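You operate a simulated robot arm through the tools that you are given. There is no shell and no other tool. Be economical: measure what you need, move in short steps, check, and stop when the job is done.

Carry out the task below with a simulated two-armed robot. There is one attempt and no reset: what you move stays moved.

TASK
Swap the empty tube in the cradle for the MATT film roll; the tube goes in the blue bin.
Fine: end with the roll clamp home and the film lever down.

The check looks at the end state, three seconds after you hand in, the way a careful person would. Anything else that was tipped, shoved, dropped, spilled or broken makes it a failure.

THE ROBOT
Two 7-joint arms with two-finger parallel grippers on one trunk, on a base that drives. Base frame: it is fixed to the floor where the robot stands at the start and does not move with it; the origin is under the middle of the robot, x ahead of it, y to its left, z up. Units: mm, rad, N and s.
The left shoulder is at the start at [50, 168, 1157], the right one opposite. With the tool pointing down near the work surface each hand reaches from about 180 to 660 mm from the robot's upright axis, wherever it stands, measured 20 degrees to its own side. Places, roughly: blue film lever [400, -100, 1000]; film roll [1000, 1000, 1000]; grey roll clamp [900, 200, 1300]; inside of the blue bin [300, 1500, 0]; seat of the white roll cradle [800, 100, 1300]; white roll cradle [800, 100, 1300]. Payload 1.57 kg a hand.
The tool frame of a hand sits at the grasp point between the pads (the TCP): z along the fingers, y along the line on which they close. The tips reach 30 mm beyond it. The gripper opens to 80 mm. The fingers are 17 mm wide and 12 mm thick; the gripper's body (40 by 82 mm) begins 80 mm behind the TCP.
Orientation is that of the tool frame in the base frame, as [roll, pitch, yaw] about the fixed x, y, z axes, in that order (R = Rz(yaw) Ry(pitch) Rx(roll)). With the fingers straight down and closing along the base's y, the tool's x points along the base's -x, its y along +y and its z along -z.

THE INTERFACE
- The arms move only by the tool servo_tool. It takes "left_increments", "right_increments" or both (then of equal length, played together; a hand with none holds still); each is a list of rows, each a list of 7 numbers: the gripper command, from -1 (shut) to 1 (fully open), values between in proportion, then the shift along the base's x, y, z in mm, then the turn, a rotation vector about the base's x, y, z in rad. In form: [[claw, dx, dy, dz, ax, ay, az], ...]. A call has 1 to 20 rows; each row is the pose to reach, as a shift and turn from the pose commanded when the call began. Rows are played at 5 a second. More than 50 mm and 0.15 rad between two rows, or a gripper value outside its range, and nothing of the call is played. A pose out of reach is approached as far as the arm can. The call stops where the force on the tool passes 40 N (or 10 N more than at its start, if that is more) or the arm is blocked; 0.2 s more then pass. Each finger travels about 45 mm/s and halts on what it meets, pressing with about 36 N; the grip force reading is that of the motor and also rises with nothing between the fingers. The clock runs only during rows and for 0.2 s after the last one: add rows that repeat a pose to give the fingers time. It gives the time, the measured TCP pose, the force on the tool (base axes), the opening and the grip force at its end, in the units of the frame above (readings bear some noise), with the torque about the TCP (base axes, N m) and any sound that the robot's microphone picked up.
- Cameras (640 x 400 px; columns grow to the right, rows downward): "scene" is now at [124.9, 30.3, 1392.3]; the picture's right is [0.26, -0.96, 0.00], its down [-0.51, -0.14, -0.85] and it looks along [0.82, 0.22, -0.53] (base axes); focal length 249 px, centre (320, 200). "left" rides on the left gripper at [72, 7, -122] in its tool frame; the picture's right is [-0.09, 1.00, 0.00], its down [-0.84, -0.08, -0.54] and it looks along [-0.54, -0.05, 0.84] (tool axes); focal length 238 px, centre (320, 200). "right" rides on the right gripper at [72, -7, -122] in its tool frame; the picture's right is [0.09, 1.00, 0.00], its down [-0.84, 0.08, -0.54] and it looks along [-0.54, 0.05, 0.84] (tool axes); focal length 238 px, centre (320, 200). There is no depth. A picture from a camera that has moved, and an enlarged one, comes with that camera's place and axes in the base frame and with its lens. The place of the scene camera against the robot may be out by one fixed shift of up to 25 mm in any direction.
- get_image(camera): a new picture of that camera. No time passes.
- raise_lower(by): slides the trunk up (or, below 0, down) by that many mm; the arms and the scene camera ride with it, the base frame stays. It gives what a move gives, with no picture.
- drive_base(legs): drives the robot by 1 to 6 legs, each [ahead, left, turn to the left] in mm, mm and rad, along the robot's own axes; the way and the turn of a leg run together, so that a leg with both is an arc; at most 1500 mm and 3.142 rad a leg. The arms and the cameras ride along, it lands a little off, and it stops where it bumps. It gives what a move gives.
- aim_head(pan, tilt): turns the head with the scene camera to pan (to the left, within 1.396 rad either way) and tilt (down, from -0.506 to 1.204), counted from straight ahead of the robot. It gives what a move gives.
- enlarge(camera, box): a new picture of the part [left, top, right, bottom] of that camera's present view, enlarged. No time passes.
- finish_job(): hands the job in; it is judged then, once.

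Go step by step. Nothing tells you exact positions but the pictures and the camera data: compare them with the known pose of the tool, close in by small moves and look again before you grip or let go. The budget is 120 turns and 88 pictures, counting those below and the enlarged ones. Unless the task says otherwise, let go and move clear before handing in.

The tools are called after ">>>" as name(argument=value, ...) on one line, values as JSON. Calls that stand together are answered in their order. servo_tool: Moves the arms, as the interface text tells. Its arguments: {"type":"object","properties":{"left_increments":{"type":"array"},"right_increments":{"type":"array"}},"required":[]} The other tools are called the same way: raise_lower (by) slides the trunk up or down; drive_base (legs) drives the base; aim_head (pan, tilt) turns the head that bears the scene camera; get_image (camera) takes a picture; enlarge (camera, box) takes an enlarged picture of a part of a camera's view; finish_job () hands the job in.

At the start:

```text
time_s: 0.0
left_position: [420.5, 218.8, 999.6]
left_orientation: [3.141, 0.001, -3.138]
left_force: [-0.9, -0.3, -0.3]
left_wrist_torque: [0.01, 0.03, 0.03]
left_width: 80.0
left_gripper_force: 0.2
right_position: [396.4, -109.1, 1000.7]
right_orientation: [3.141, 0.0, 3.141]
right_force: [0.6, 0.0, -0.1]
right_wrist_torque: [0.0, 0.0, 0.02]
right_width: 80.1
right_gripper_force: 0.1
trunk travel left (down, up): [-325.0, 118.0]
robot x, y, heading: [1.5, 0.5, 0.002]
head pan, tilt: [0.265, 0.56]
```

scene: 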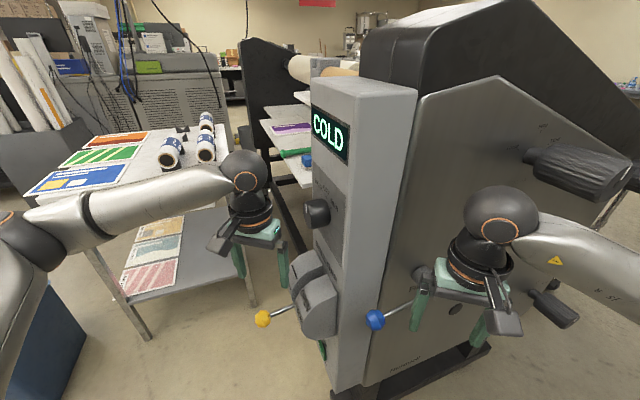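
right: 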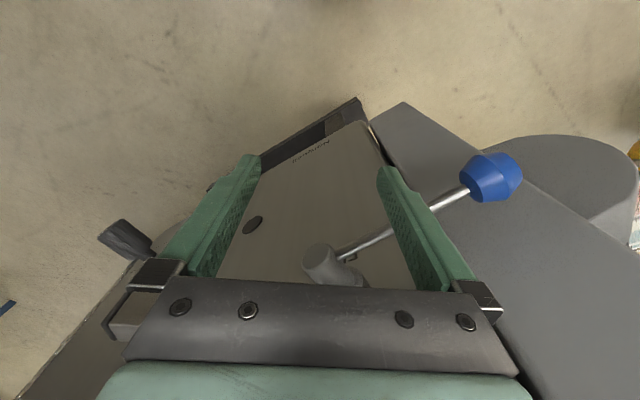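
left: 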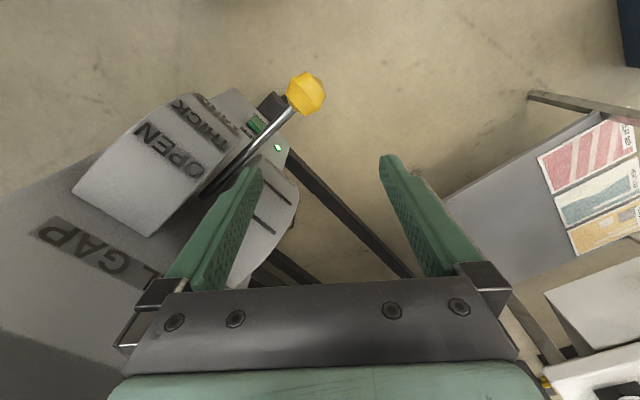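

The machine is a laminator, with the blue lever near my right hand and the film rolls on the table to the left. I'll look at the cradle and the table more closely before moving.

>>> enlarge(camera="scene", box=[220, 30, 420, 190])

>>> enlarge(camera="scene", box=[30, 90, 250, 220])

>>> enlarge(camera="scene", box=[240, 160, 480, 380])

```text
2.50 times, centred on (320, 110) of scene
camera zoom: at [124.9, 30.3, 1392.3], right [0.26, -0.96, 0.0], down [-0.51, -0.14, -0.85], along [0.82, 0.22, -0.53], focal length 622 px, centre (320, 425)
```

zoom: 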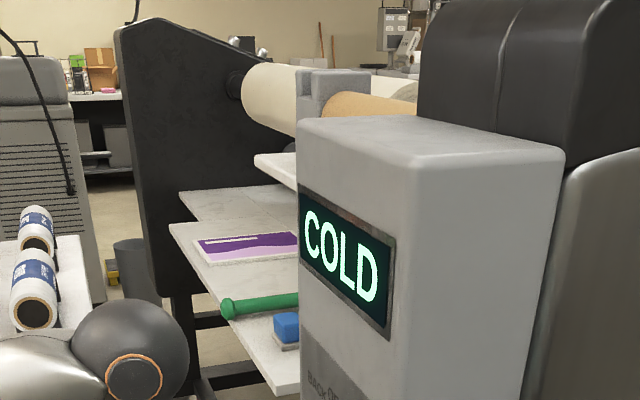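

```text
2.91 times, centred on (140, 155) of scene
camera zoom: at [124.9, 30.3, 1392.3], right [0.26, -0.96, 0.0], down [-0.51, -0.14, -0.85], along [0.82, 0.22, -0.53], focal length 724 px, centre (844, 331)
```

zoom: 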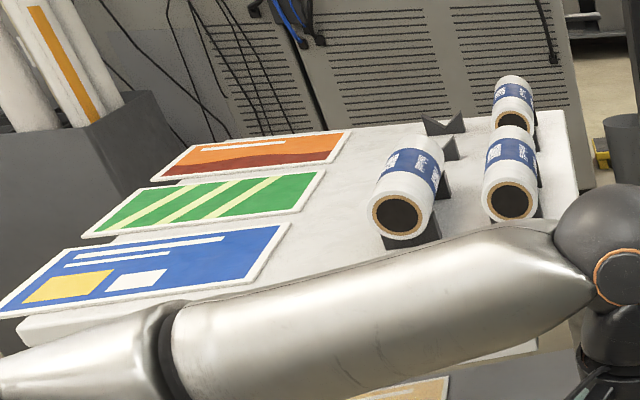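

```text
1.82 times, centred on (360, 270) of scene
camera zoom: at [124.9, 30.3, 1392.3], right [0.26, -0.96, 0.0], down [-0.51, -0.14, -0.85], along [0.82, 0.22, -0.53], focal length 453 px, centre (247, 73)
```

zoom: 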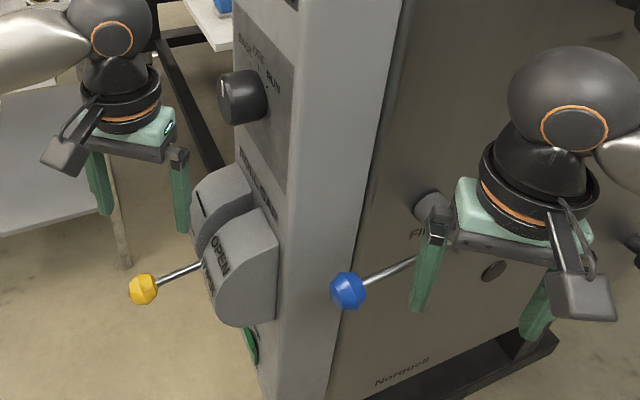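

The blue knob works out near [387, 3, 990] with its pivot near [484, -101, 970], so the machine sits at about 45° to me. I'll check the lever and look round with the head.

>>> aim_head(pan=0.9, tilt=0.5)

>>> get_image(camera="scene")

>>> enlarge(camera="right", box=[200, 80, 560, 305])

```text
time_s: 1.0
left_position: [420.0, 219.5, 1000.0]
left_orientation: [3.141, 0.001, -3.139]
left_force: [0.6, -0.6, 0.4]
left_wrist_torque: [0.01, -0.02, 0.0]
left_width: 79.8
left_gripper_force: 0.1
right_position: [397.0, -108.7, 998.8]
right_orientation: [-3.141, 0.0, 3.141]
right_force: [-0.5, -0.4, 0.3]
right_wrist_torque: [-0.03, 0.02, -0.02]
right_width: 80.1
right_gripper_force: 0.1
trunk travel left (down, up): [-325.0, 118.0]
robot x, y, heading: [1.5, 1.3, 0.001]
head pan, tilt: [0.901, 0.499]
```

```text
81 pictures are left
camera scene: at [95.1, 78.1, 1397.8], right [0.78, -0.62, 0.0], down [-0.3, -0.38, -0.88], along [0.55, 0.69, -0.48], focal length 249 px, centre (320, 200)
```

scene: 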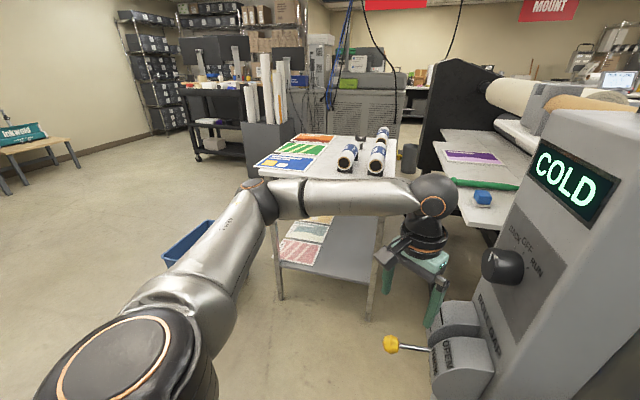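

```text
1.78 times, centred on (380, 192) of right
camera zoom: at [325.6, -116.5, 1123.6], right [-0.09, 1.0, 0.0], down [0.84, 0.08, 0.54], along [0.54, 0.05, -0.84], focal length 424 px, centre (213, 213)
```

zoom: 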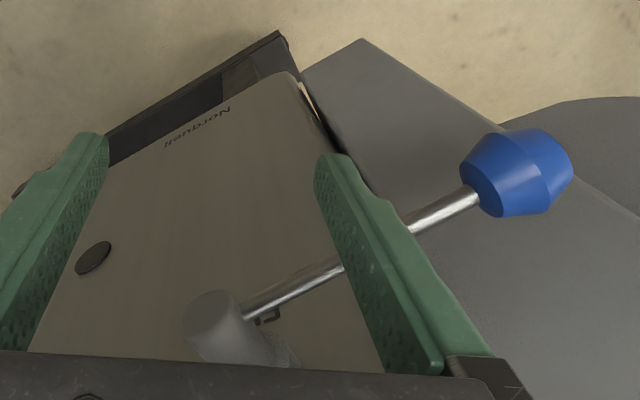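

Three wrapped rolls sit on the table at about [920–1050, 800–900], and the bin is beyond it at floor level. I'll raise and retract both hands, then drive to the front-left of the machine to see the cradle and the labels.

>>> servo_tool(left_increments=[[1, 0, 0, 50, 0, 0, 0], [1, -20, 0, 100, 0, 0, 0], [1, -60, 0, 140, 0, 0, 0], [1, -100, 0, 180, 0, 0, 0], [1, -130, 0, 200, 0, 0, 0]], right_increments=[[1, 0, 0, 50, 0, 0, 0], [1, -20, 0, 100, 0, 0, 0], [1, -60, 0, 140, 0, 0, 0], [1, -100, 0, 180, 0, 0, 0], [1, -130, 0, 200, 0, 0, 0]])

>>> drive_base(legs=[[-100, 400, 0], [150, 50, -0.5]])

>>> aim_head(pan=0.1, tilt=0.3)

>>> get_image(camera="scene")

```text
refused: row 2 steps farther than a row can; nothing moved
```

```text
time_s: 2.2
left_position: [403.4, 284.6, 1000.4]
left_orientation: [3.139, 0.001, 3.138]
left_force: [0.0, 0.2, -0.5]
left_wrist_torque: [0.02, 0.01, 0.0]
left_width: 79.7
left_gripper_force: 0.0
right_position: [382.2, -58.7, 1000.8]
right_orientation: [-3.101, 0.005, 3.104]
right_force: [-4.2, -20.8, 6.2]
right_wrist_torque: [-0.04, 0.06, 0.1]
right_width: 60.6
right_gripper_force: 0.2
trunk travel left (down, up): [-325.0, 118.0]
robot x, y, heading: [-14.7, 68.1, -0.009]
head pan, tilt: [0.901, 0.499]
stopped in leg 1: the force on the tool passed its limit (the readings are from after the stop); the commanded pose is now the measured one
```

```text
time_s: 3.3
left_position: [403.8, 285.1, 1000.9]
left_orientation: [3.14, -0.002, 3.14]
left_force: [-0.4, 0.1, 0.0]
left_wrist_torque: [0.0, -0.02, -0.03]
left_width: 79.9
left_gripper_force: 0.2
right_position: [382.4, -56.4, 999.7]
right_orientation: [-3.101, 0.005, 3.11]
right_force: [0.7, -25.7, 3.8]
right_wrist_torque: [-0.21, -0.03, -0.01]
right_width: 57.2
right_gripper_force: 0.0
trunk travel left (down, up): [-325.0, 118.0]
robot x, y, heading: [-15.9, 70.8, -0.003]
head pan, tilt: [0.099, 0.3]
```

```text
79 pictures are left
camera scene: at [114.0, 81.9, 1416.2], right [0.1, -1.0, 0.0], down [-0.29, -0.03, -0.96], along [0.95, 0.09, -0.3], focal length 249 px, centre (320, 200)
```

scene: 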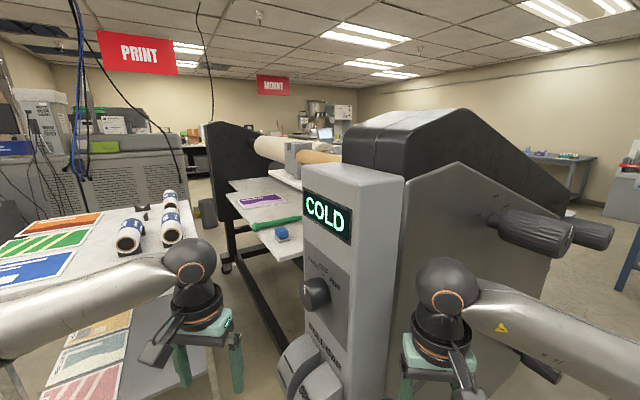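

My arm move was refused, so the drive began with the hands still low and the right finger now presses lightly on the machine. I'll back off to the right to release it and check before anything else.

>>> drive_base(legs=[[10, -50, 0]])

>>> get_image(camera="right")

```text
time_s: 4.3
left_position: [413.2, 237.0, 999.6]
left_orientation: [-3.141, 0.001, 3.137]
left_force: [-0.1, -0.7, 0.2]
left_wrist_torque: [0.03, -0.03, 0.02]
left_width: 79.9
left_gripper_force: 0.0
right_position: [392.6, -102.3, 1000.5]
right_orientation: [-3.108, 0.005, 3.11]
right_force: [-0.4, 0.3, 0.5]
right_wrist_torque: [0.01, -0.01, -0.01]
right_width: 80.1
right_gripper_force: 0.1
trunk travel left (down, up): [-325.0, 118.0]
robot x, y, heading: [-4.6, 22.1, -0.002]
head pan, tilt: [0.099, 0.3]
```

```text
78 pictures are left
camera right: at [321.5, -104.2, 1123.5], right [-0.06, 1.0, -0.03], down [0.84, 0.07, 0.54], along [0.55, 0.01, -0.84], focal length 238 px, centre (320, 200)
```

right: 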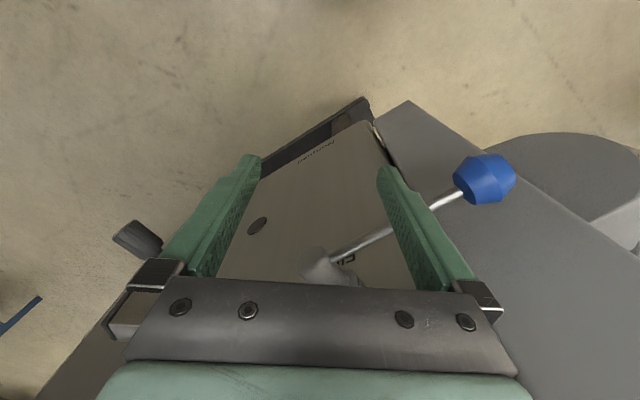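

The lever looks unmoved. Now I'll raise and retract both hands with legal steps.

>>> servo_tool(left_increments=[[1, 0, 0, 40, 0, 0, 0], [1, 0, 0, 85, 0, 0, 0], [1, -20, 0, 125, 0, 0, 0], [1, -50, 0, 160, 0, 0, 0], [1, -80, 0, 190, 0, 0, 0], [1, -120, 0, 210, 0, 0, 0]], right_increments=[[1, 0, 0, 40, 0, 0, 0], [1, 0, 0, 85, 0, 0, 0], [1, -20, 0, 125, 0, 0, 0], [1, -50, 0, 160, 0, 0, 0], [1, -80, 0, 190, 0, 0, 0], [1, -120, 0, 210, 0, 0, 0]])

```text
time_s: 5.7
left_position: [291.5, 238.2, 1207.4]
left_orientation: [-3.141, 0.0, 3.139]
left_force: [-0.4, 0.7, -0.7]
left_wrist_torque: [0.0, -0.02, 0.01]
left_width: 80.0
left_gripper_force: 0.0
right_position: [270.2, -99.9, 1210.0]
right_orientation: [-3.107, 0.007, 3.114]
right_force: [-1.0, -0.4, 0.0]
right_wrist_torque: [0.02, -0.06, -0.03]
right_width: 80.1
right_gripper_force: 0.0
trunk travel left (down, up): [-325.0, 118.0]
robot x, y, heading: [-8.2, 23.4, -0.004]
head pan, tilt: [0.099, 0.3]
```

Hands are up and clear. I'll drive back-left and then turn to face the cradle.

>>> drive_base(legs=[[-120, 350, 0], [200, 80, -0.5]])

>>> aim_head(pan=0.0, tilt=0.3)

>>> get_image(camera="scene")

```text
time_s: 9.5
left_position: [448.8, 447.8, 1207.3]
left_orientation: [-3.139, 0.0, 2.64]
left_force: [-1.5, 0.0, 0.3]
left_wrist_torque: [0.01, 0.02, -0.02]
left_width: 80.1
left_gripper_force: 0.2
right_position: [269.3, 160.5, 1208.9]
right_orientation: [-3.106, 0.007, 2.613]
right_force: [0.1, 0.3, -0.6]
right_wrist_torque: [0.01, 0.01, -0.01]
right_width: 80.2
right_gripper_force: 0.0
trunk travel left (down, up): [-325.0, 118.0]
robot x, y, heading: [80.2, 398.7, -0.5]
head pan, tilt: [0.099, 0.3]
```

```text
time_s: 10.1
left_position: [449.9, 448.5, 1207.9]
left_orientation: [-3.138, 0.001, 2.639]
left_force: [-0.3, 0.1, -0.1]
left_wrist_torque: [0.0, 0.02, 0.0]
left_width: 80.0
left_gripper_force: 0.1
right_position: [268.9, 160.7, 1208.9]
right_orientation: [-3.106, 0.008, 2.612]
right_force: [-0.3, 0.0, 0.0]
right_wrist_torque: [0.0, -0.01, 0.01]
right_width: 80.2
right_gripper_force: 0.0
trunk travel left (down, up): [-325.0, 118.0]
robot x, y, heading: [78.4, 402.3, -0.501]
head pan, tilt: [0.0, 0.3]
```

```text
77 pictures are left
camera scene: at [195.8, 342.7, 1416.2], right [-0.48, -0.88, 0.0], down [-0.26, 0.14, -0.96], along [0.84, -0.46, -0.3], focal length 249 px, centre (320, 200)
```

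scene: 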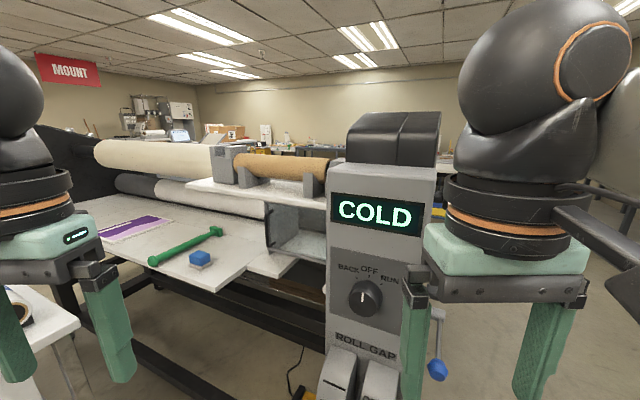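

Now I see the cradle: a cardboard core on white cradle brackets, with a grey clamp at its left end. I'll enlarge it.

>>> enlarge(camera="scene", box=[190, 120, 350, 220])

>>> enlarge(camera="scene", box=[320, 280, 480, 400])

```text
4.00 times, centred on (270, 170) of scene
camera zoom: at [195.8, 342.7, 1416.2], right [-0.48, -0.88, 0.0], down [-0.26, 0.14, -0.96], along [0.84, -0.46, -0.3], focal length 996 px, centre (520, 320)
```

zoom: 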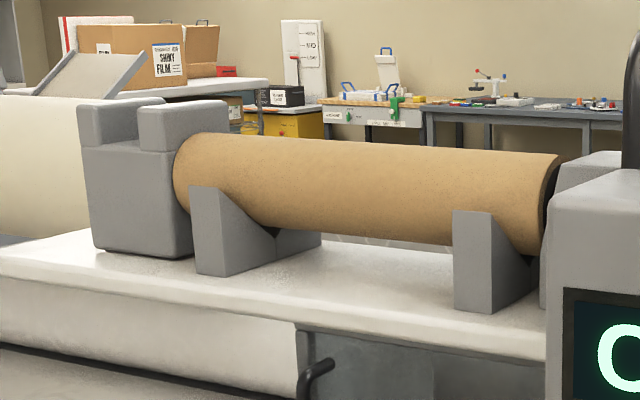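

```text
3.33 times, centred on (400, 340) of scene
camera zoom: at [195.8, 342.7, 1416.2], right [-0.48, -0.88, 0.0], down [-0.26, 0.14, -0.96], along [0.84, -0.46, -0.3], focal length 830 px, centre (53, -267)
```

zoom: 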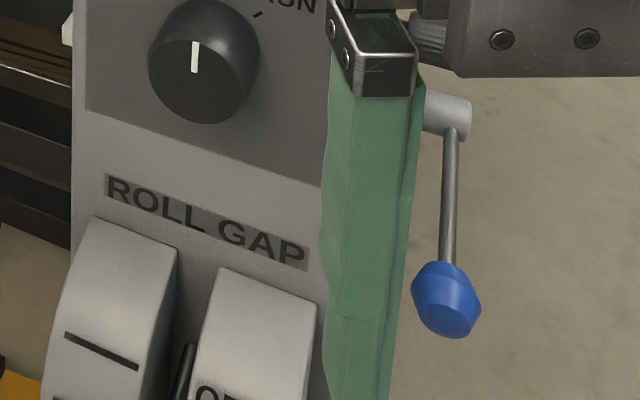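

Before loading, I need to know how the lever and clamp work, so I'll go back round to see the lever's label squarely.

>>> drive_base(legs=[[-200, 0, 0], [0, 0, 0.5], [0, -740, 0], [50, 0, 0.39]])

>>> aim_head(pan=0.0, tilt=0.6)

>>> get_image(camera="scene")

```text
time_s: 18.0
left_position: [144.7, 86.4, 1208.8]
left_orientation: [-3.139, 0.001, -2.746]
left_force: [0.1, 0.6, 0.5]
left_wrist_torque: [0.01, 0.0, 0.01]
left_width: 80.3
left_gripper_force: 0.1
right_position: [256.2, -234.1, 1209.6]
right_orientation: [-3.109, 0.007, -2.774]
right_force: [0.6, 0.3, 0.6]
right_wrist_torque: [0.01, 0.0, 0.01]
right_width: 80.0
right_gripper_force: 0.1
trunk travel left (down, up): [-325.0, 118.0]
robot x, y, heading: [-50.0, -229.2, 0.393]
head pan, tilt: [0.0, 0.3]
```

```text
time_s: 18.8
left_position: [144.3, 84.9, 1206.9]
left_orientation: [3.141, 0.0, -2.747]
left_force: [-0.5, -0.4, -0.1]
left_wrist_torque: [0.02, 0.02, 0.0]
left_width: 79.8
left_gripper_force: 0.1
right_position: [256.8, -236.1, 1208.8]
right_orientation: [-3.107, 0.007, -2.775]
right_force: [-0.2, 0.2, 0.5]
right_wrist_torque: [0.04, -0.02, 0.02]
right_width: 80.3
right_gripper_force: 0.1
trunk travel left (down, up): [-325.0, 118.0]
robot x, y, heading: [-48.1, -231.4, 0.387]
head pan, tilt: [0.0, 0.6]
```

```text
74 pictures are left
camera scene: at [68.6, -176.2, 1388.8], right [0.38, -0.92, 0.0], down [-0.52, -0.22, -0.83], along [0.76, 0.32, -0.56], focal length 249 px, centre (320, 200)
```

scene: 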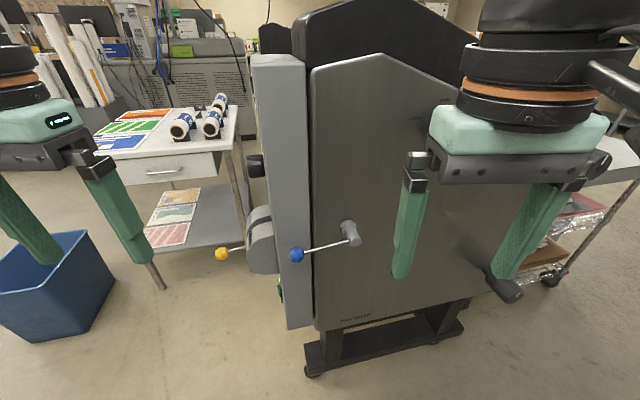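

>>> enlarge(camera="scene", box=[270, 190, 410, 290])

>>> enlarge(camera="scene", box=[80, 85, 280, 210])

```text
4.00 times, centred on (340, 240) of scene
camera zoom: at [68.6, -176.2, 1388.8], right [0.38, -0.92, 0.0], down [-0.52, -0.22, -0.83], along [0.76, 0.32, -0.56], focal length 996 px, centre (240, 40)
```

zoom: 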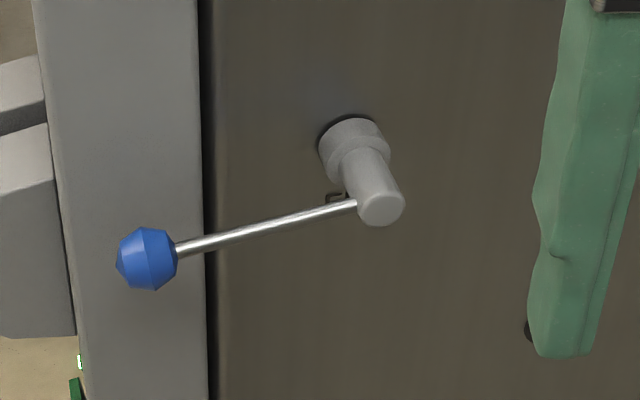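

```text
3.20 times, centred on (180, 148) of scene
camera zoom: at [68.6, -176.2, 1388.8], right [0.38, -0.92, 0.0], down [-0.52, -0.22, -0.83], along [0.76, 0.32, -0.56], focal length 797 px, centre (768, 368)
```

zoom: 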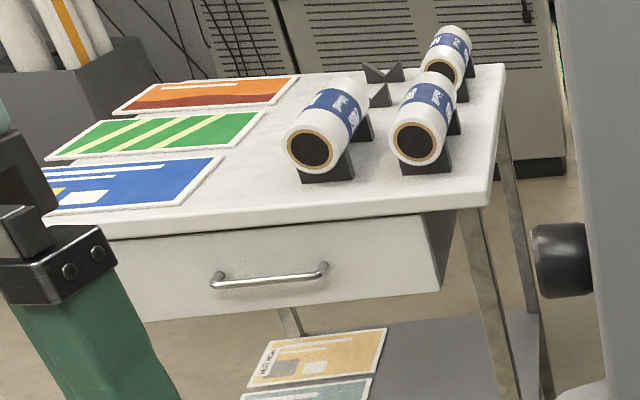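

The label is hidden by the hub from above, so I'll lower the trunk to see the lever nearly level.

>>> raise_lower(by=-300)

>>> aim_head(pan=0.0, tilt=0.25)

>>> get_image(camera="scene")

```text
time_s: 21.8
left_position: [144.4, 85.8, 907.2]
left_orientation: [-3.14, 0.0, -2.748]
left_force: [-0.3, 1.0, -0.2]
left_wrist_torque: [0.02, 0.04, 0.0]
left_width: 80.1
left_gripper_force: 0.1
right_position: [255.7, -234.8, 910.5]
right_orientation: [-3.106, 0.007, -2.775]
right_force: [0.1, -0.5, 1.3]
right_wrist_torque: [-0.01, -0.01, 0.0]
right_width: 80.2
right_gripper_force: 0.0
trunk travel left (down, up): [-25.0, 418.0]
robot x, y, heading: [-49.2, -235.0, 0.398]
head pan, tilt: [0.0, 0.6]
```

```text
time_s: 22.6
left_position: [144.9, 85.9, 907.1]
left_orientation: [-3.141, 0.0, -2.747]
left_force: [-0.6, -0.6, -0.1]
left_wrist_torque: [-0.01, 0.0, 0.04]
left_width: 80.0
left_gripper_force: 0.0
right_position: [256.6, -235.2, 908.9]
right_orientation: [-3.107, 0.006, -2.776]
right_force: [-0.1, 0.1, 0.0]
right_wrist_torque: [0.0, 0.01, 0.0]
right_width: 79.9
right_gripper_force: 0.1
trunk travel left (down, up): [-25.0, 418.0]
robot x, y, heading: [-45.3, -232.6, 0.393]
head pan, tilt: [0.0, 0.25]
```

```text
71 pictures are left
camera scene: at [73.2, -174.3, 1120.9], right [0.38, -0.92, 0.0], down [-0.23, -0.09, -0.97], along [0.9, 0.37, -0.25], focal length 249 px, centre (320, 200)
```

scene: 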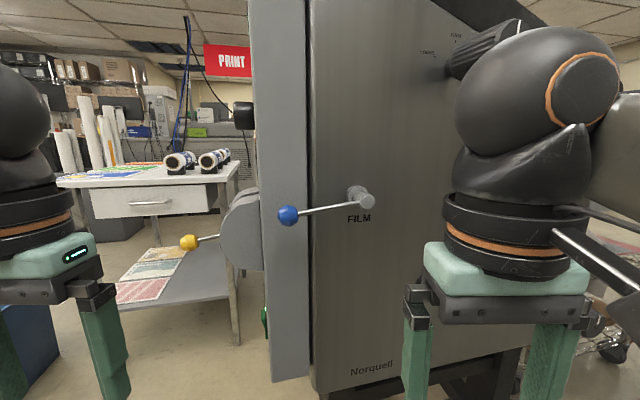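

The label reads only "FILM", and the lever sits a little below horizontal, pointing to the front. I'll return to the front of the machine with the closing line parallel to the lever's axis, and grip the knob from there to test how it moves.

>>> raise_lower(by=300)

>>> drive_base(legs=[[-30, 0, -0.393], [0, 690, 0], [0, 0, -0.7], [130, 0, 0]])

>>> aim_head(pan=-0.2, tilt=0.6)

>>> get_image(camera="scene")

```text
time_s: 25.6
left_position: [144.5, 86.3, 1207.7]
left_orientation: [-3.141, 0.001, -2.748]
left_force: [-0.8, -0.3, -0.4]
left_wrist_torque: [0.02, 0.02, 0.0]
left_width: 79.8
left_gripper_force: 0.1
right_position: [255.7, -236.4, 1209.3]
right_orientation: [-3.108, 0.008, -2.776]
right_force: [0.3, 0.5, -0.1]
right_wrist_torque: [-0.02, -0.02, 0.0]
right_width: 80.0
right_gripper_force: 0.1
trunk travel left (down, up): [-325.0, 118.0]
robot x, y, heading: [-49.3, -232.6, 0.397]
head pan, tilt: [0.0, 0.25]
```

```text
time_s: 33.3
left_position: [397.3, 328.6, 1207.9]
left_orientation: [-3.14, 0.001, 2.443]
left_force: [0.9, 0.4, -0.3]
left_wrist_torque: [-0.01, 0.02, 0.0]
left_width: 80.1
left_gripper_force: 0.1
right_position: [163.6, 80.5, 1209.5]
right_orientation: [-3.107, 0.005, 2.417]
right_force: [0.4, 1.2, 0.1]
right_wrist_torque: [0.0, 0.01, -0.01]
right_width: 79.8
right_gripper_force: 0.0
trunk travel left (down, up): [-325.0, 118.0]
robot x, y, heading: [24.0, 353.4, -0.704]
head pan, tilt: [0.0, 0.25]
```

```text
time_s: 34.1
left_position: [395.4, 329.1, 1206.8]
left_orientation: [3.141, 0.0, 2.442]
left_force: [0.6, 0.3, -0.7]
left_wrist_torque: [0.03, 0.01, 0.03]
left_width: 79.7
left_gripper_force: 0.1
right_position: [162.7, 82.7, 1209.5]
right_orientation: [-3.107, 0.006, 2.416]
right_force: [0.3, -0.2, -0.6]
right_wrist_torque: [0.0, 0.0, 0.01]
right_width: 80.0
right_gripper_force: 0.1
trunk travel left (down, up): [-325.0, 118.0]
robot x, y, heading: [24.3, 353.0, -0.699]
head pan, tilt: [-0.201, 0.6]
```

```text
70 pictures are left
camera scene: at [108.8, 265.7, 1388.8], right [-0.78, -0.62, 0.0], down [-0.35, 0.44, -0.83], along [0.51, -0.65, -0.56], focal length 249 px, centre (320, 200)
```

scene: 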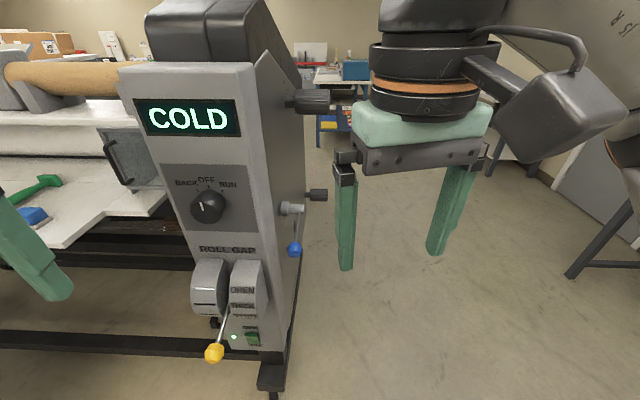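

The knob triangulates again to about [391, -3, 995], close to the plate. I'll enlarge to measure its clearance before approaching.

>>> enlarge(camera="scene", box=[240, 180, 360, 280])

```text
4.00 times, centred on (300, 230) of scene
camera zoom: at [108.8, 265.7, 1388.8], right [-0.78, -0.62, 0.0], down [-0.35, 0.44, -0.83], along [0.51, -0.65, -0.56], focal length 996 px, centre (400, 80)
```

zoom: 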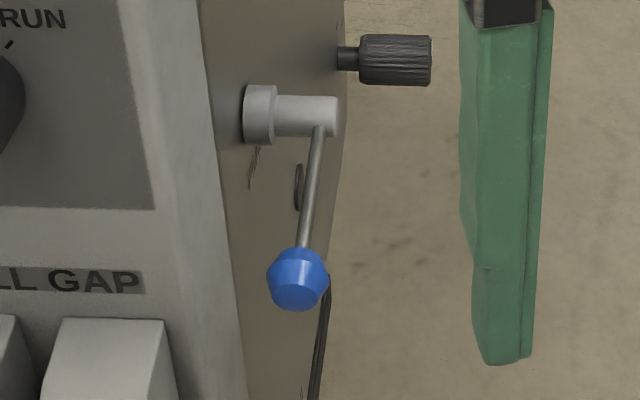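

The knob is about 33 mm wide and near the panel. The cradle tube appears to be ~265 mm long at [827, 120, ~1300] with its axis at 45°. I'll shift towards the cradle stance and check clearance to the table from above.

>>> drive_base(legs=[[60, 320, -0.08]])

>>> aim_head(pan=0.35, tilt=0.95)

>>> get_image(camera="scene")

```text
time_s: 36.3
left_position: [654.1, 497.4, 1207.3]
left_orientation: [-3.14, -0.001, 2.365]
left_force: [-0.6, -0.1, -0.8]
left_wrist_torque: [-0.01, 0.0, -0.01]
left_width: 80.1
left_gripper_force: 0.1
right_position: [403.5, 269.4, 1209.8]
right_orientation: [-3.107, 0.006, 2.337]
right_force: [-0.2, 0.1, 0.2]
right_wrist_torque: [-0.04, -0.02, 0.03]
right_width: 79.8
right_gripper_force: 0.1
trunk travel left (down, up): [-325.0, 118.0]
robot x, y, heading: [286.8, 549.0, -0.779]
head pan, tilt: [-0.201, 0.6]
```

```text
time_s: 37.2
left_position: [653.9, 495.9, 1208.4]
left_orientation: [3.14, 0.0, 2.365]
left_force: [0.1, 0.5, -0.4]
left_wrist_torque: [-0.06, -0.02, 0.02]
left_width: 80.2
left_gripper_force: 0.0
right_position: [401.6, 268.4, 1209.4]
right_orientation: [-3.107, 0.008, 2.338]
right_force: [-0.2, -0.4, -0.4]
right_wrist_torque: [0.0, -0.01, -0.01]
right_width: 79.8
right_gripper_force: 0.1
trunk travel left (down, up): [-325.0, 118.0]
robot x, y, heading: [284.5, 552.4, -0.778]
head pan, tilt: [0.351, 0.949]
```

```text
68 pictures are left
camera scene: at [378.9, 499.1, 1360.3], right [-0.42, -0.91, 0.0], down [-0.74, 0.34, -0.58], along [0.53, -0.24, -0.81], focal length 249 px, centre (320, 200)
```

scene: 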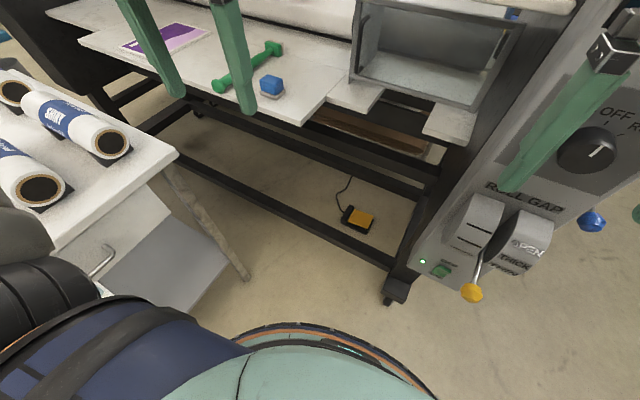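

There's plenty of room: the table corner is near [900, 630], and one table roll reads "SHINY". I'll move closer to the cradle, raise the trunk, and look from above.

>>> drive_base(legs=[[92, 131, 0]])

>>> raise_lower(by=115)

>>> aim_head(pan=0.0, tilt=0.4)

>>> get_image(camera="scene")

>>> enlarge(camera="scene", box=[220, 110, 420, 235])

```text
time_s: 38.6
left_position: [811.1, 522.6, 1207.1]
left_orientation: [-3.14, 0.002, 2.36]
left_force: [0.6, -0.5, -0.3]
left_wrist_torque: [-0.01, 0.01, -0.02]
left_width: 80.2
left_gripper_force: 0.1
right_position: [558.4, 296.3, 1209.0]
right_orientation: [-3.107, 0.007, 2.332]
right_force: [0.6, -0.2, -0.1]
right_wrist_torque: [0.02, 0.0, -0.02]
right_width: 80.1
right_gripper_force: 0.1
trunk travel left (down, up): [-325.0, 118.0]
robot x, y, heading: [440.1, 577.5, -0.782]
head pan, tilt: [0.351, 0.949]
```

```text
time_s: 40.1
left_position: [810.6, 522.5, 1323.2]
left_orientation: [-3.14, 0.001, 2.358]
left_force: [0.3, -0.8, -0.7]
left_wrist_torque: [-0.03, 0.03, -0.01]
left_width: 80.0
left_gripper_force: 0.1
right_position: [556.4, 295.9, 1324.9]
right_orientation: [-3.11, 0.008, 2.333]
right_force: [0.6, -0.1, -0.7]
right_wrist_torque: [0.03, 0.0, -0.02]
right_width: 80.2
right_gripper_force: 0.1
trunk travel left (down, up): [-440.0, 3.0]
robot x, y, heading: [443.3, 579.4, -0.783]
head pan, tilt: [0.351, 0.949]
```

```text
time_s: 41.1
left_position: [810.0, 522.7, 1323.6]
left_orientation: [-3.141, 0.001, 2.36]
left_force: [0.6, -0.4, -0.6]
left_wrist_torque: [-0.03, 0.01, -0.01]
left_width: 79.9
left_gripper_force: 0.1
right_position: [557.7, 296.6, 1324.7]
right_orientation: [-3.108, 0.005, 2.332]
right_force: [1.2, 0.4, -0.9]
right_wrist_torque: [0.03, 0.03, 0.01]
right_width: 80.0
right_gripper_force: 0.1
trunk travel left (down, up): [-440.0, 3.0]
robot x, y, heading: [439.6, 577.0, -0.782]
head pan, tilt: [0.0, 0.4]
```

```text
67 pictures are left
camera scene: at [534.8, 492.0, 1521.9], right [-0.7, -0.71, 0.0], down [-0.28, 0.27, -0.92], along [0.65, -0.65, -0.39], focal length 249 px, centre (320, 200)
```

scene: 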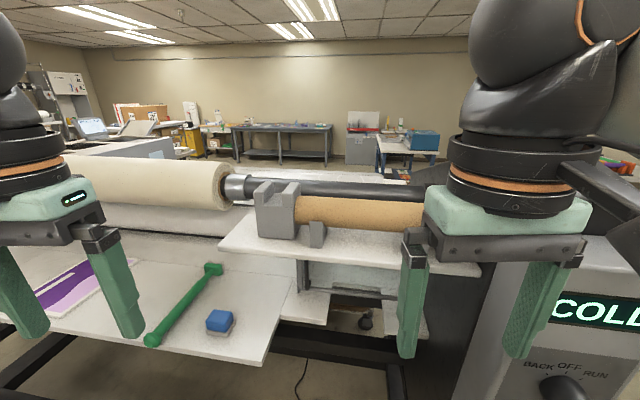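

```text
3.20 times, centred on (320, 172) of scene
camera zoom: at [534.8, 492.0, 1521.9], right [-0.7, -0.71, 0.0], down [-0.28, 0.27, -0.92], along [0.65, -0.65, -0.39], focal length 797 px, centre (320, 288)
```

zoom: 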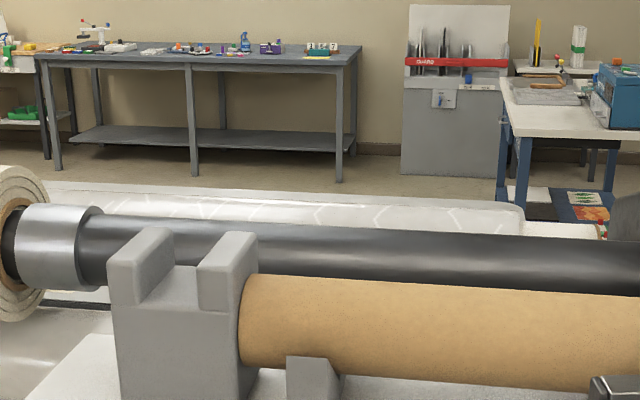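

The clamp is a two-eared block at the left end of the tube, near [940, 205]. I'll bring the left hand above it for a close view, and slide the right hand out of the way.

>>> servo_tool(left_increments=[[1, 13, -36, 15, 0, 0, 0], [1, 26, -72, 30, 0, 0, 0], [1, 39, -108, 45, 0, 0, 0], [1, 52, -144, 60, 0, 0, 0], [1, 65, -180, 75, 0, 0, 0], [1, 78, -216, 90, 0, 0, 0], [1, 85, -235, 100, 0, 0, 0]], right_increments=[[1, -12, -12, 0, 0, 0, 0], [1, -24, -24, 0, 0, 0, 0], [1, -36, -36, 0, 0, 0, 0], [1, -50, -50, 0, 0, 0, 0], [1, -65, -65, 0, 0, 0, 0], [1, -80, -80, 0, 0, 0, 0], [1, -95, -95, 0, 0, 0, 0]])

>>> get_image(camera="left")

>>> get_image(camera="scene")

```text
time_s: 42.7
left_position: [870.3, 310.0, 1403.0]
left_orientation: [3.139, 0.002, 2.357]
left_force: [-0.1, -0.9, 0.4]
left_wrist_torque: [0.01, 0.0, -0.02]
left_width: 80.0
left_gripper_force: 0.0
left hand out of reach, approached as far as the arm can: row 6, 7
right_position: [461.0, 201.0, 1324.3]
right_orientation: [-3.111, 0.007, 2.334]
right_force: [0.5, 0.1, -0.1]
right_wrist_torque: [0.05, 0.03, -0.03]
right_width: 79.9
right_gripper_force: 0.2
trunk travel left (down, up): [-440.0, 3.0]
robot x, y, heading: [440.0, 578.9, -0.779]
head pan, tilt: [0.0, 0.4]
```

```text
65 pictures are left
camera left: at [822.2, 365.1, 1524.7], right [0.77, 0.64, 0.0], down [0.54, -0.65, 0.54], along [0.35, -0.42, -0.84], focal length 238 px, centre (320, 200)
```

left: 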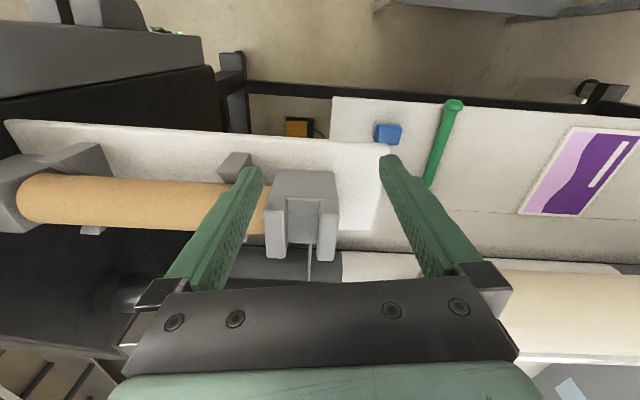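

```text
64 pictures are left
camera scene: at [533.4, 490.6, 1521.9], right [-0.71, -0.71, 0.0], down [-0.27, 0.28, -0.92], along [0.65, -0.65, -0.39], focal length 249 px, centre (320, 200)
```

scene: 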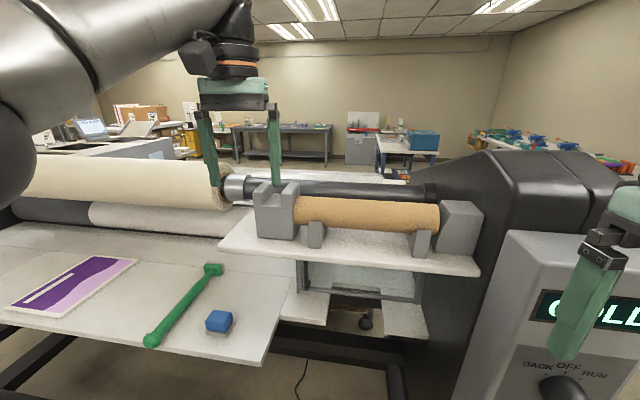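

The left camera gives the clamp top at about [910, 233, 1340], and the tube axis runs from [662, 57] to [868, 215]. I'll enlarge the clamp to see how it moves.

>>> enlarge(camera="left", box=[200, 130, 400, 290])

>>> enlarge(camera="scene", box=[210, 160, 490, 290])

```text
2.50 times, centred on (300, 210) of left
camera zoom: at [822.2, 365.1, 1524.7], right [0.77, 0.64, 0.0], down [0.54, -0.65, 0.54], along [0.35, -0.42, -0.84], focal length 596 px, centre (370, 175)
```

zoom: 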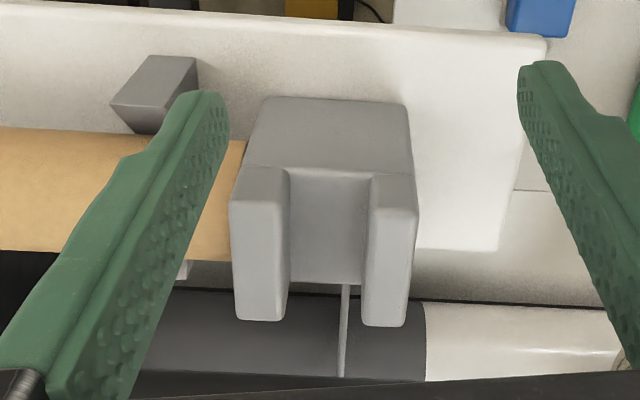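

```text
2.29 times, centred on (350, 225) of scene
camera zoom: at [533.4, 490.6, 1521.9], right [-0.71, -0.71, 0.0], down [-0.27, 0.28, -0.92], along [0.65, -0.65, -0.39], focal length 569 px, centre (251, 143)
```

zoom: 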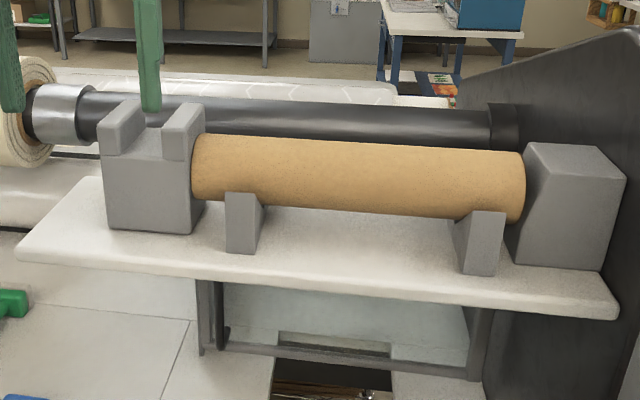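

The clamp block slides along the axis on the shelf, with about 40 mm of room on the left; its left ear (~18 mm thick) is a good grip. I'll pull the hand back, then drive ~120 mm closer and turn 0.1 rad to line up with the tube axis.

>>> servo_tool(left_increments=[[0, -25, 30, 10, 0, 0, 0], [0, -50, 65, 10, 0, 0, 0], [0, -75, 100, 10, 0, 0, 0]])

>>> drive_base(legs=[[119, 35, -0.1]])

>>> get_image(camera="left")

>>> get_image(camera="scene")

```text
time_s: 43.5
left_position: [793.4, 412.8, 1415.8]
left_orientation: [-3.14, 0.004, 2.362]
left_force: [1.0, 0.0, 0.1]
left_wrist_torque: [-0.01, -0.02, 0.03]
left_width: 40.1
left_gripper_force: 0.1
right_position: [462.6, 204.1, 1324.1]
right_orientation: [-3.106, 0.007, 2.333]
right_force: [0.0, 0.6, 1.0]
right_wrist_torque: [-0.01, -0.03, -0.03]
right_width: 80.0
right_gripper_force: 0.1
trunk travel left (down, up): [-440.0, 3.0]
robot x, y, heading: [439.5, 579.5, -0.78]
head pan, tilt: [0.0, 0.4]
```

```text
time_s: 44.7
left_position: [866.1, 334.1, 1414.9]
left_orientation: [3.14, -0.003, 2.283]
left_force: [0.1, -0.1, -0.5]
left_wrist_torque: [0.0, 0.01, -0.01]
left_width: 40.1
left_gripper_force: 0.0
right_position: [513.0, 158.0, 1324.0]
right_orientation: [-3.103, -0.013, 2.254]
right_force: [1.3, 0.6, -0.5]
right_wrist_torque: [-0.05, -0.01, -0.02]
right_width: 80.0
right_gripper_force: 0.1
trunk travel left (down, up): [-440.0, 3.0]
robot x, y, heading: [523.3, 528.4, -0.857]
head pan, tilt: [0.0, 0.4]
stopped in leg 1: the force on the tool passed its limit (the readings are from after the stop); the commanded pose is now the measured one
```

```text
61 pictures are left
camera left: at [822.4, 393.2, 1537.6], right [0.81, 0.58, 0.0], down [0.49, -0.68, 0.54], along [0.31, -0.44, -0.84], focal length 238 px, centre (320, 200)
```

left: 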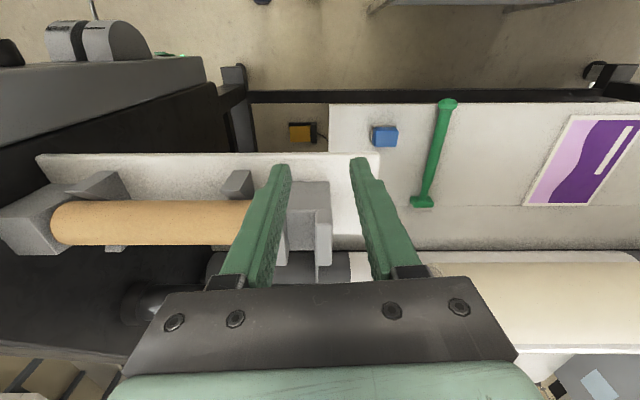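

```text
60 pictures are left
camera scene: at [610.7, 436.5, 1522.0], right [-0.76, -0.65, 0.0], down [-0.25, 0.29, -0.92], along [0.6, -0.7, -0.39], focal length 249 px, centre (320, 200)
```

scene: 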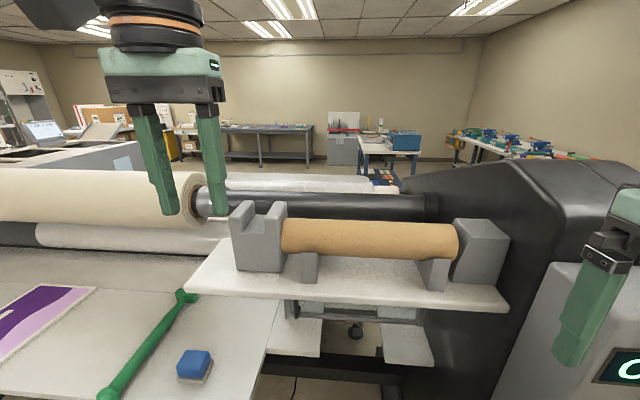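

The right hand brushed the control box, with residual forces of about 1 N now, so I'll back it off and lift it well above the box. Nothing appears shifted.

>>> servo_tool(right_increments=[[1, -12, 16, 0, 0, 0, 0], [1, -25, 32, 20, 0, 0, 0], [1, -35, 45, 60, 0, 0, 0], [1, -35, 45, 100, 0, 0, 0], [1, -35, 45, 140, 0, 0, 0]])

>>> enlarge(camera="scene", box=[200, 180, 520, 380])

```text
time_s: 45.9
left_position: [865.2, 335.8, 1415.0]
left_orientation: [-3.138, -0.001, 2.284]
left_force: [0.1, 1.1, 0.1]
left_wrist_torque: [-0.01, 0.03, 0.02]
left_width: 40.0
left_gripper_force: 0.0
right_position: [525.4, 209.4, 1416.6]
right_orientation: [-3.105, -0.01, 2.256]
right_force: [0.3, 0.2, -0.1]
right_wrist_torque: [0.01, 0.05, -0.01]
right_width: 79.9
right_gripper_force: 0.1
right hand out of reach, approached as far as the arm can: row 3, 4, 5
trunk travel left (down, up): [-440.0, 3.0]
robot x, y, heading: [528.5, 532.3, -0.859]
head pan, tilt: [0.0, 0.4]
```

```text
2.00 times, centred on (360, 280) of scene
camera zoom: at [611.3, 437.1, 1521.9], right [-0.76, -0.65, 0.0], down [-0.25, 0.29, -0.92], along [0.6, -0.7, -0.39], focal length 498 px, centre (240, 40)
```

zoom: 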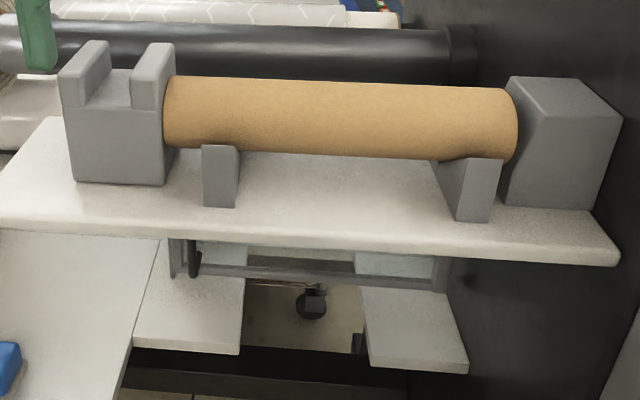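

The left ear's centre is near [937, 240], top at about 1340. I'll bring the left hand over it, turned slightly to the axis, and check.

>>> servo_tool(left_increments=[[0, 24, -32, 0, 0, 0, -0.02], [0, 48, -64, 0, 0, 0, -0.04], [0, 72, -95, -15, 0, 0, -0.04], [0, 72, -95, -25, 0, 0, -0.04]])

>>> get_image(camera="left")

>>> enlarge(camera="scene", box=[180, 120, 400, 280])

```text
time_s: 46.9
left_position: [937.3, 239.6, 1389.6]
left_orientation: [-3.14, 0.0, 2.243]
left_force: [0.6, 0.3, -0.1]
left_wrist_torque: [-0.06, 0.01, 0.02]
left_width: 39.9
left_gripper_force: 0.0
right_position: [524.2, 210.2, 1417.0]
right_orientation: [-3.104, -0.01, 2.255]
right_force: [0.1, 0.1, 0.5]
right_wrist_torque: [-0.02, 0.01, -0.01]
right_width: 80.0
right_gripper_force: 0.2
trunk travel left (down, up): [-440.0, 3.0]
robot x, y, heading: [527.8, 529.5, -0.86]
head pan, tilt: [0.0, 0.4]
```

```text
58 pictures are left
camera left: at [897.5, 299.9, 1511.6], right [0.84, 0.55, 0.0], down [0.46, -0.7, 0.54], along [0.3, -0.45, -0.84], focal length 238 px, centre (320, 200)
```

left: 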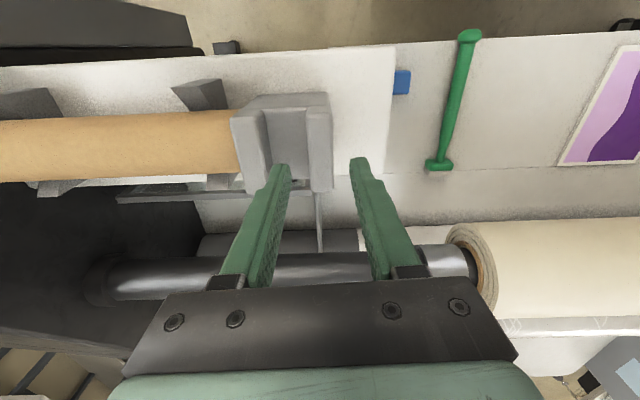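

```text
2.50 times, centred on (290, 200) of scene
camera zoom: at [611.2, 437.6, 1522.0], right [-0.76, -0.65, 0.0], down [-0.25, 0.29, -0.92], along [0.6, -0.7, -0.39], focal length 622 px, centre (395, 200)
```

zoom: 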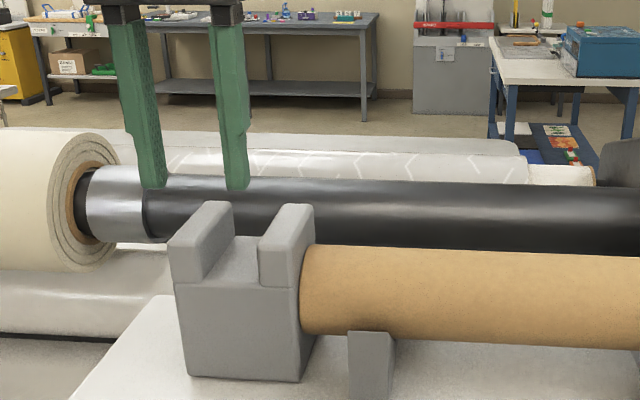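

The fingers straddle the left ear in both views. I'll lower onto it and close.

>>> servo_tool(left_increments=[[0, 0, 0, -20, 0, 0, 0], [0, 0, 0, -36, 0, 0, 0], [0, 0, 0, -43, 0, 0, 0], [-1, 0, 0, -43, 0, 0, 0], [-1, 0, 0, -43, 0, 0, 0], [-1, 0, 0, -43, 0, 0, 0]])

>>> enlarge(camera="scene", box=[180, 120, 400, 280])

```text
time_s: 48.3
left_position: [936.3, 241.5, 1345.4]
left_orientation: [-3.141, -0.001, 2.242]
left_force: [2.9, 1.6, -0.1]
left_wrist_torque: [-0.06, -0.22, -0.32]
left_width: 20.5
left_gripper_force: 29.2
right_position: [523.9, 208.7, 1415.0]
right_orientation: [-3.104, -0.013, 2.255]
right_force: [0.2, 0.1, -0.2]
right_wrist_torque: [-0.01, -0.02, 0.03]
right_width: 79.5
right_gripper_force: 0.1
trunk travel left (down, up): [-440.0, 3.0]
robot x, y, heading: [524.6, 527.0, -0.864]
head pan, tilt: [0.0, 0.4]
```

```text
2.50 times, centred on (290, 200) of scene
camera zoom: at [611.4, 436.6, 1521.9], right [-0.76, -0.65, 0.0], down [-0.25, 0.29, -0.92], along [0.6, -0.7, -0.39], focal length 622 px, centre (395, 200)
```

zoom: 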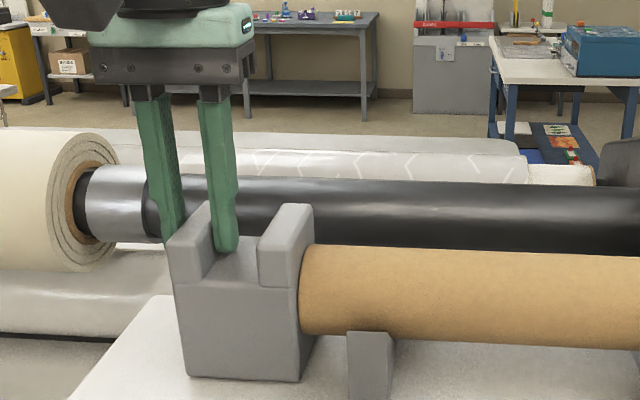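

The ear is gripped (20 mm wide). I'll slide the clamp gently to the left along the tube axis.

>>> servo_tool(left_increments=[[-1, 4, 3, 0, 0, 0, 0], [-1, 8, 6, 0, 0, 0, 0], [-1, 13, 10, 0, 0, 0, 0], [-1, 18, 14, 0, 0, 0, 0], [-1, 23, 18, 0, 0, 0, 0], [-1, 27, 22, 0, 0, 0, 0]])

>>> enlarge(camera="scene", box=[180, 120, 400, 280])

```text
time_s: 49.7
left_position: [964.3, 261.9, 1347.3]
left_orientation: [3.141, -0.001, 2.243]
left_force: [2.3, -5.0, 5.0]
left_wrist_torque: [0.74, 0.51, -0.59]
left_width: 20.7
left_gripper_force: 33.7
right_position: [523.7, 207.4, 1416.3]
right_orientation: [-3.105, -0.011, 2.256]
right_force: [0.4, 0.4, 0.4]
right_wrist_torque: [0.02, -0.01, 0.01]
right_width: 80.1
right_gripper_force: 0.1
trunk travel left (down, up): [-440.0, 3.0]
robot x, y, heading: [526.5, 529.4, -0.858]
head pan, tilt: [0.0, 0.4]
```

```text
2.50 times, centred on (290, 200) of scene
camera zoom: at [610.9, 435.6, 1522.0], right [-0.76, -0.65, 0.0], down [-0.25, 0.3, -0.92], along [0.6, -0.7, -0.39], focal length 622 px, centre (395, 200)
```

zoom: 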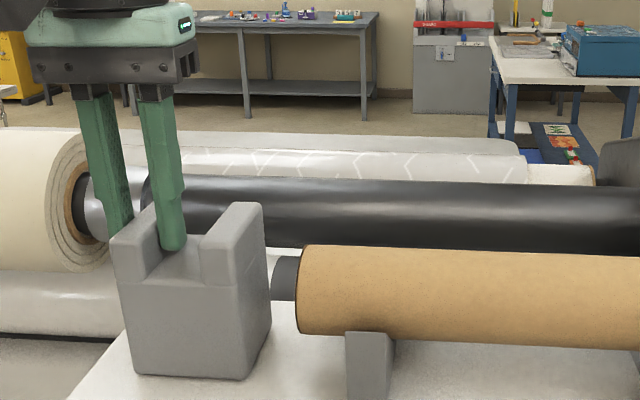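

The clamp slides freely, exposing its chuck pin, which is still inside the tube. I'll continue along the axis.

>>> servo_tool(left_increments=[[-1, 5, 4, 0, 0, 0, 0], [-1, 10, 8, 0, 0, 0, 0], [-1, 15, 12, 0, 0, 0, 0], [-1, 20, 16, 0, 0, 0, 0]])

>>> enlarge(camera="scene", box=[180, 120, 500, 320])

```text
time_s: 50.7
left_position: [974.6, 267.6, 1347.3]
left_orientation: [-3.14, 0.003, 2.228]
left_force: [-20.2, -26.2, 1.2]
left_wrist_torque: [-0.04, 0.13, -0.55]
left_width: 20.4
left_gripper_force: 33.7
right_position: [519.4, 203.3, 1414.1]
right_orientation: [-3.109, -0.012, 2.255]
right_force: [0.0, 0.3, -0.2]
right_wrist_torque: [-0.02, 0.02, 0.02]
right_width: 80.2
right_gripper_force: 0.1
trunk travel left (down, up): [-440.0, 3.0]
robot x, y, heading: [526.5, 529.9, -0.867]
head pan, tilt: [0.0, 0.4]
```

```text
2.00 times, centred on (340, 220) of scene
camera zoom: at [606.0, 430.6, 1521.7], right [-0.76, -0.65, -0.01], down [-0.25, 0.3, -0.92], along [0.6, -0.7, -0.39], focal length 498 px, centre (280, 160)
```

zoom: 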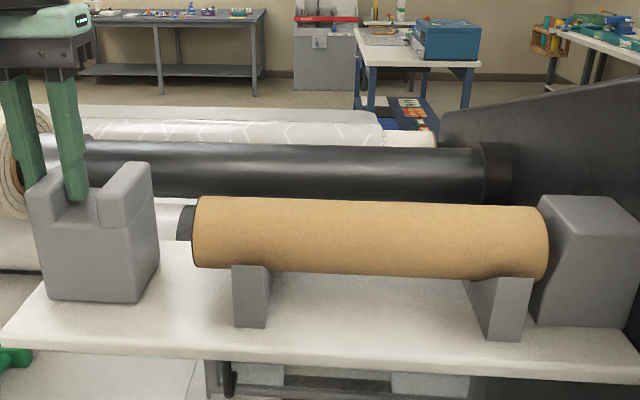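

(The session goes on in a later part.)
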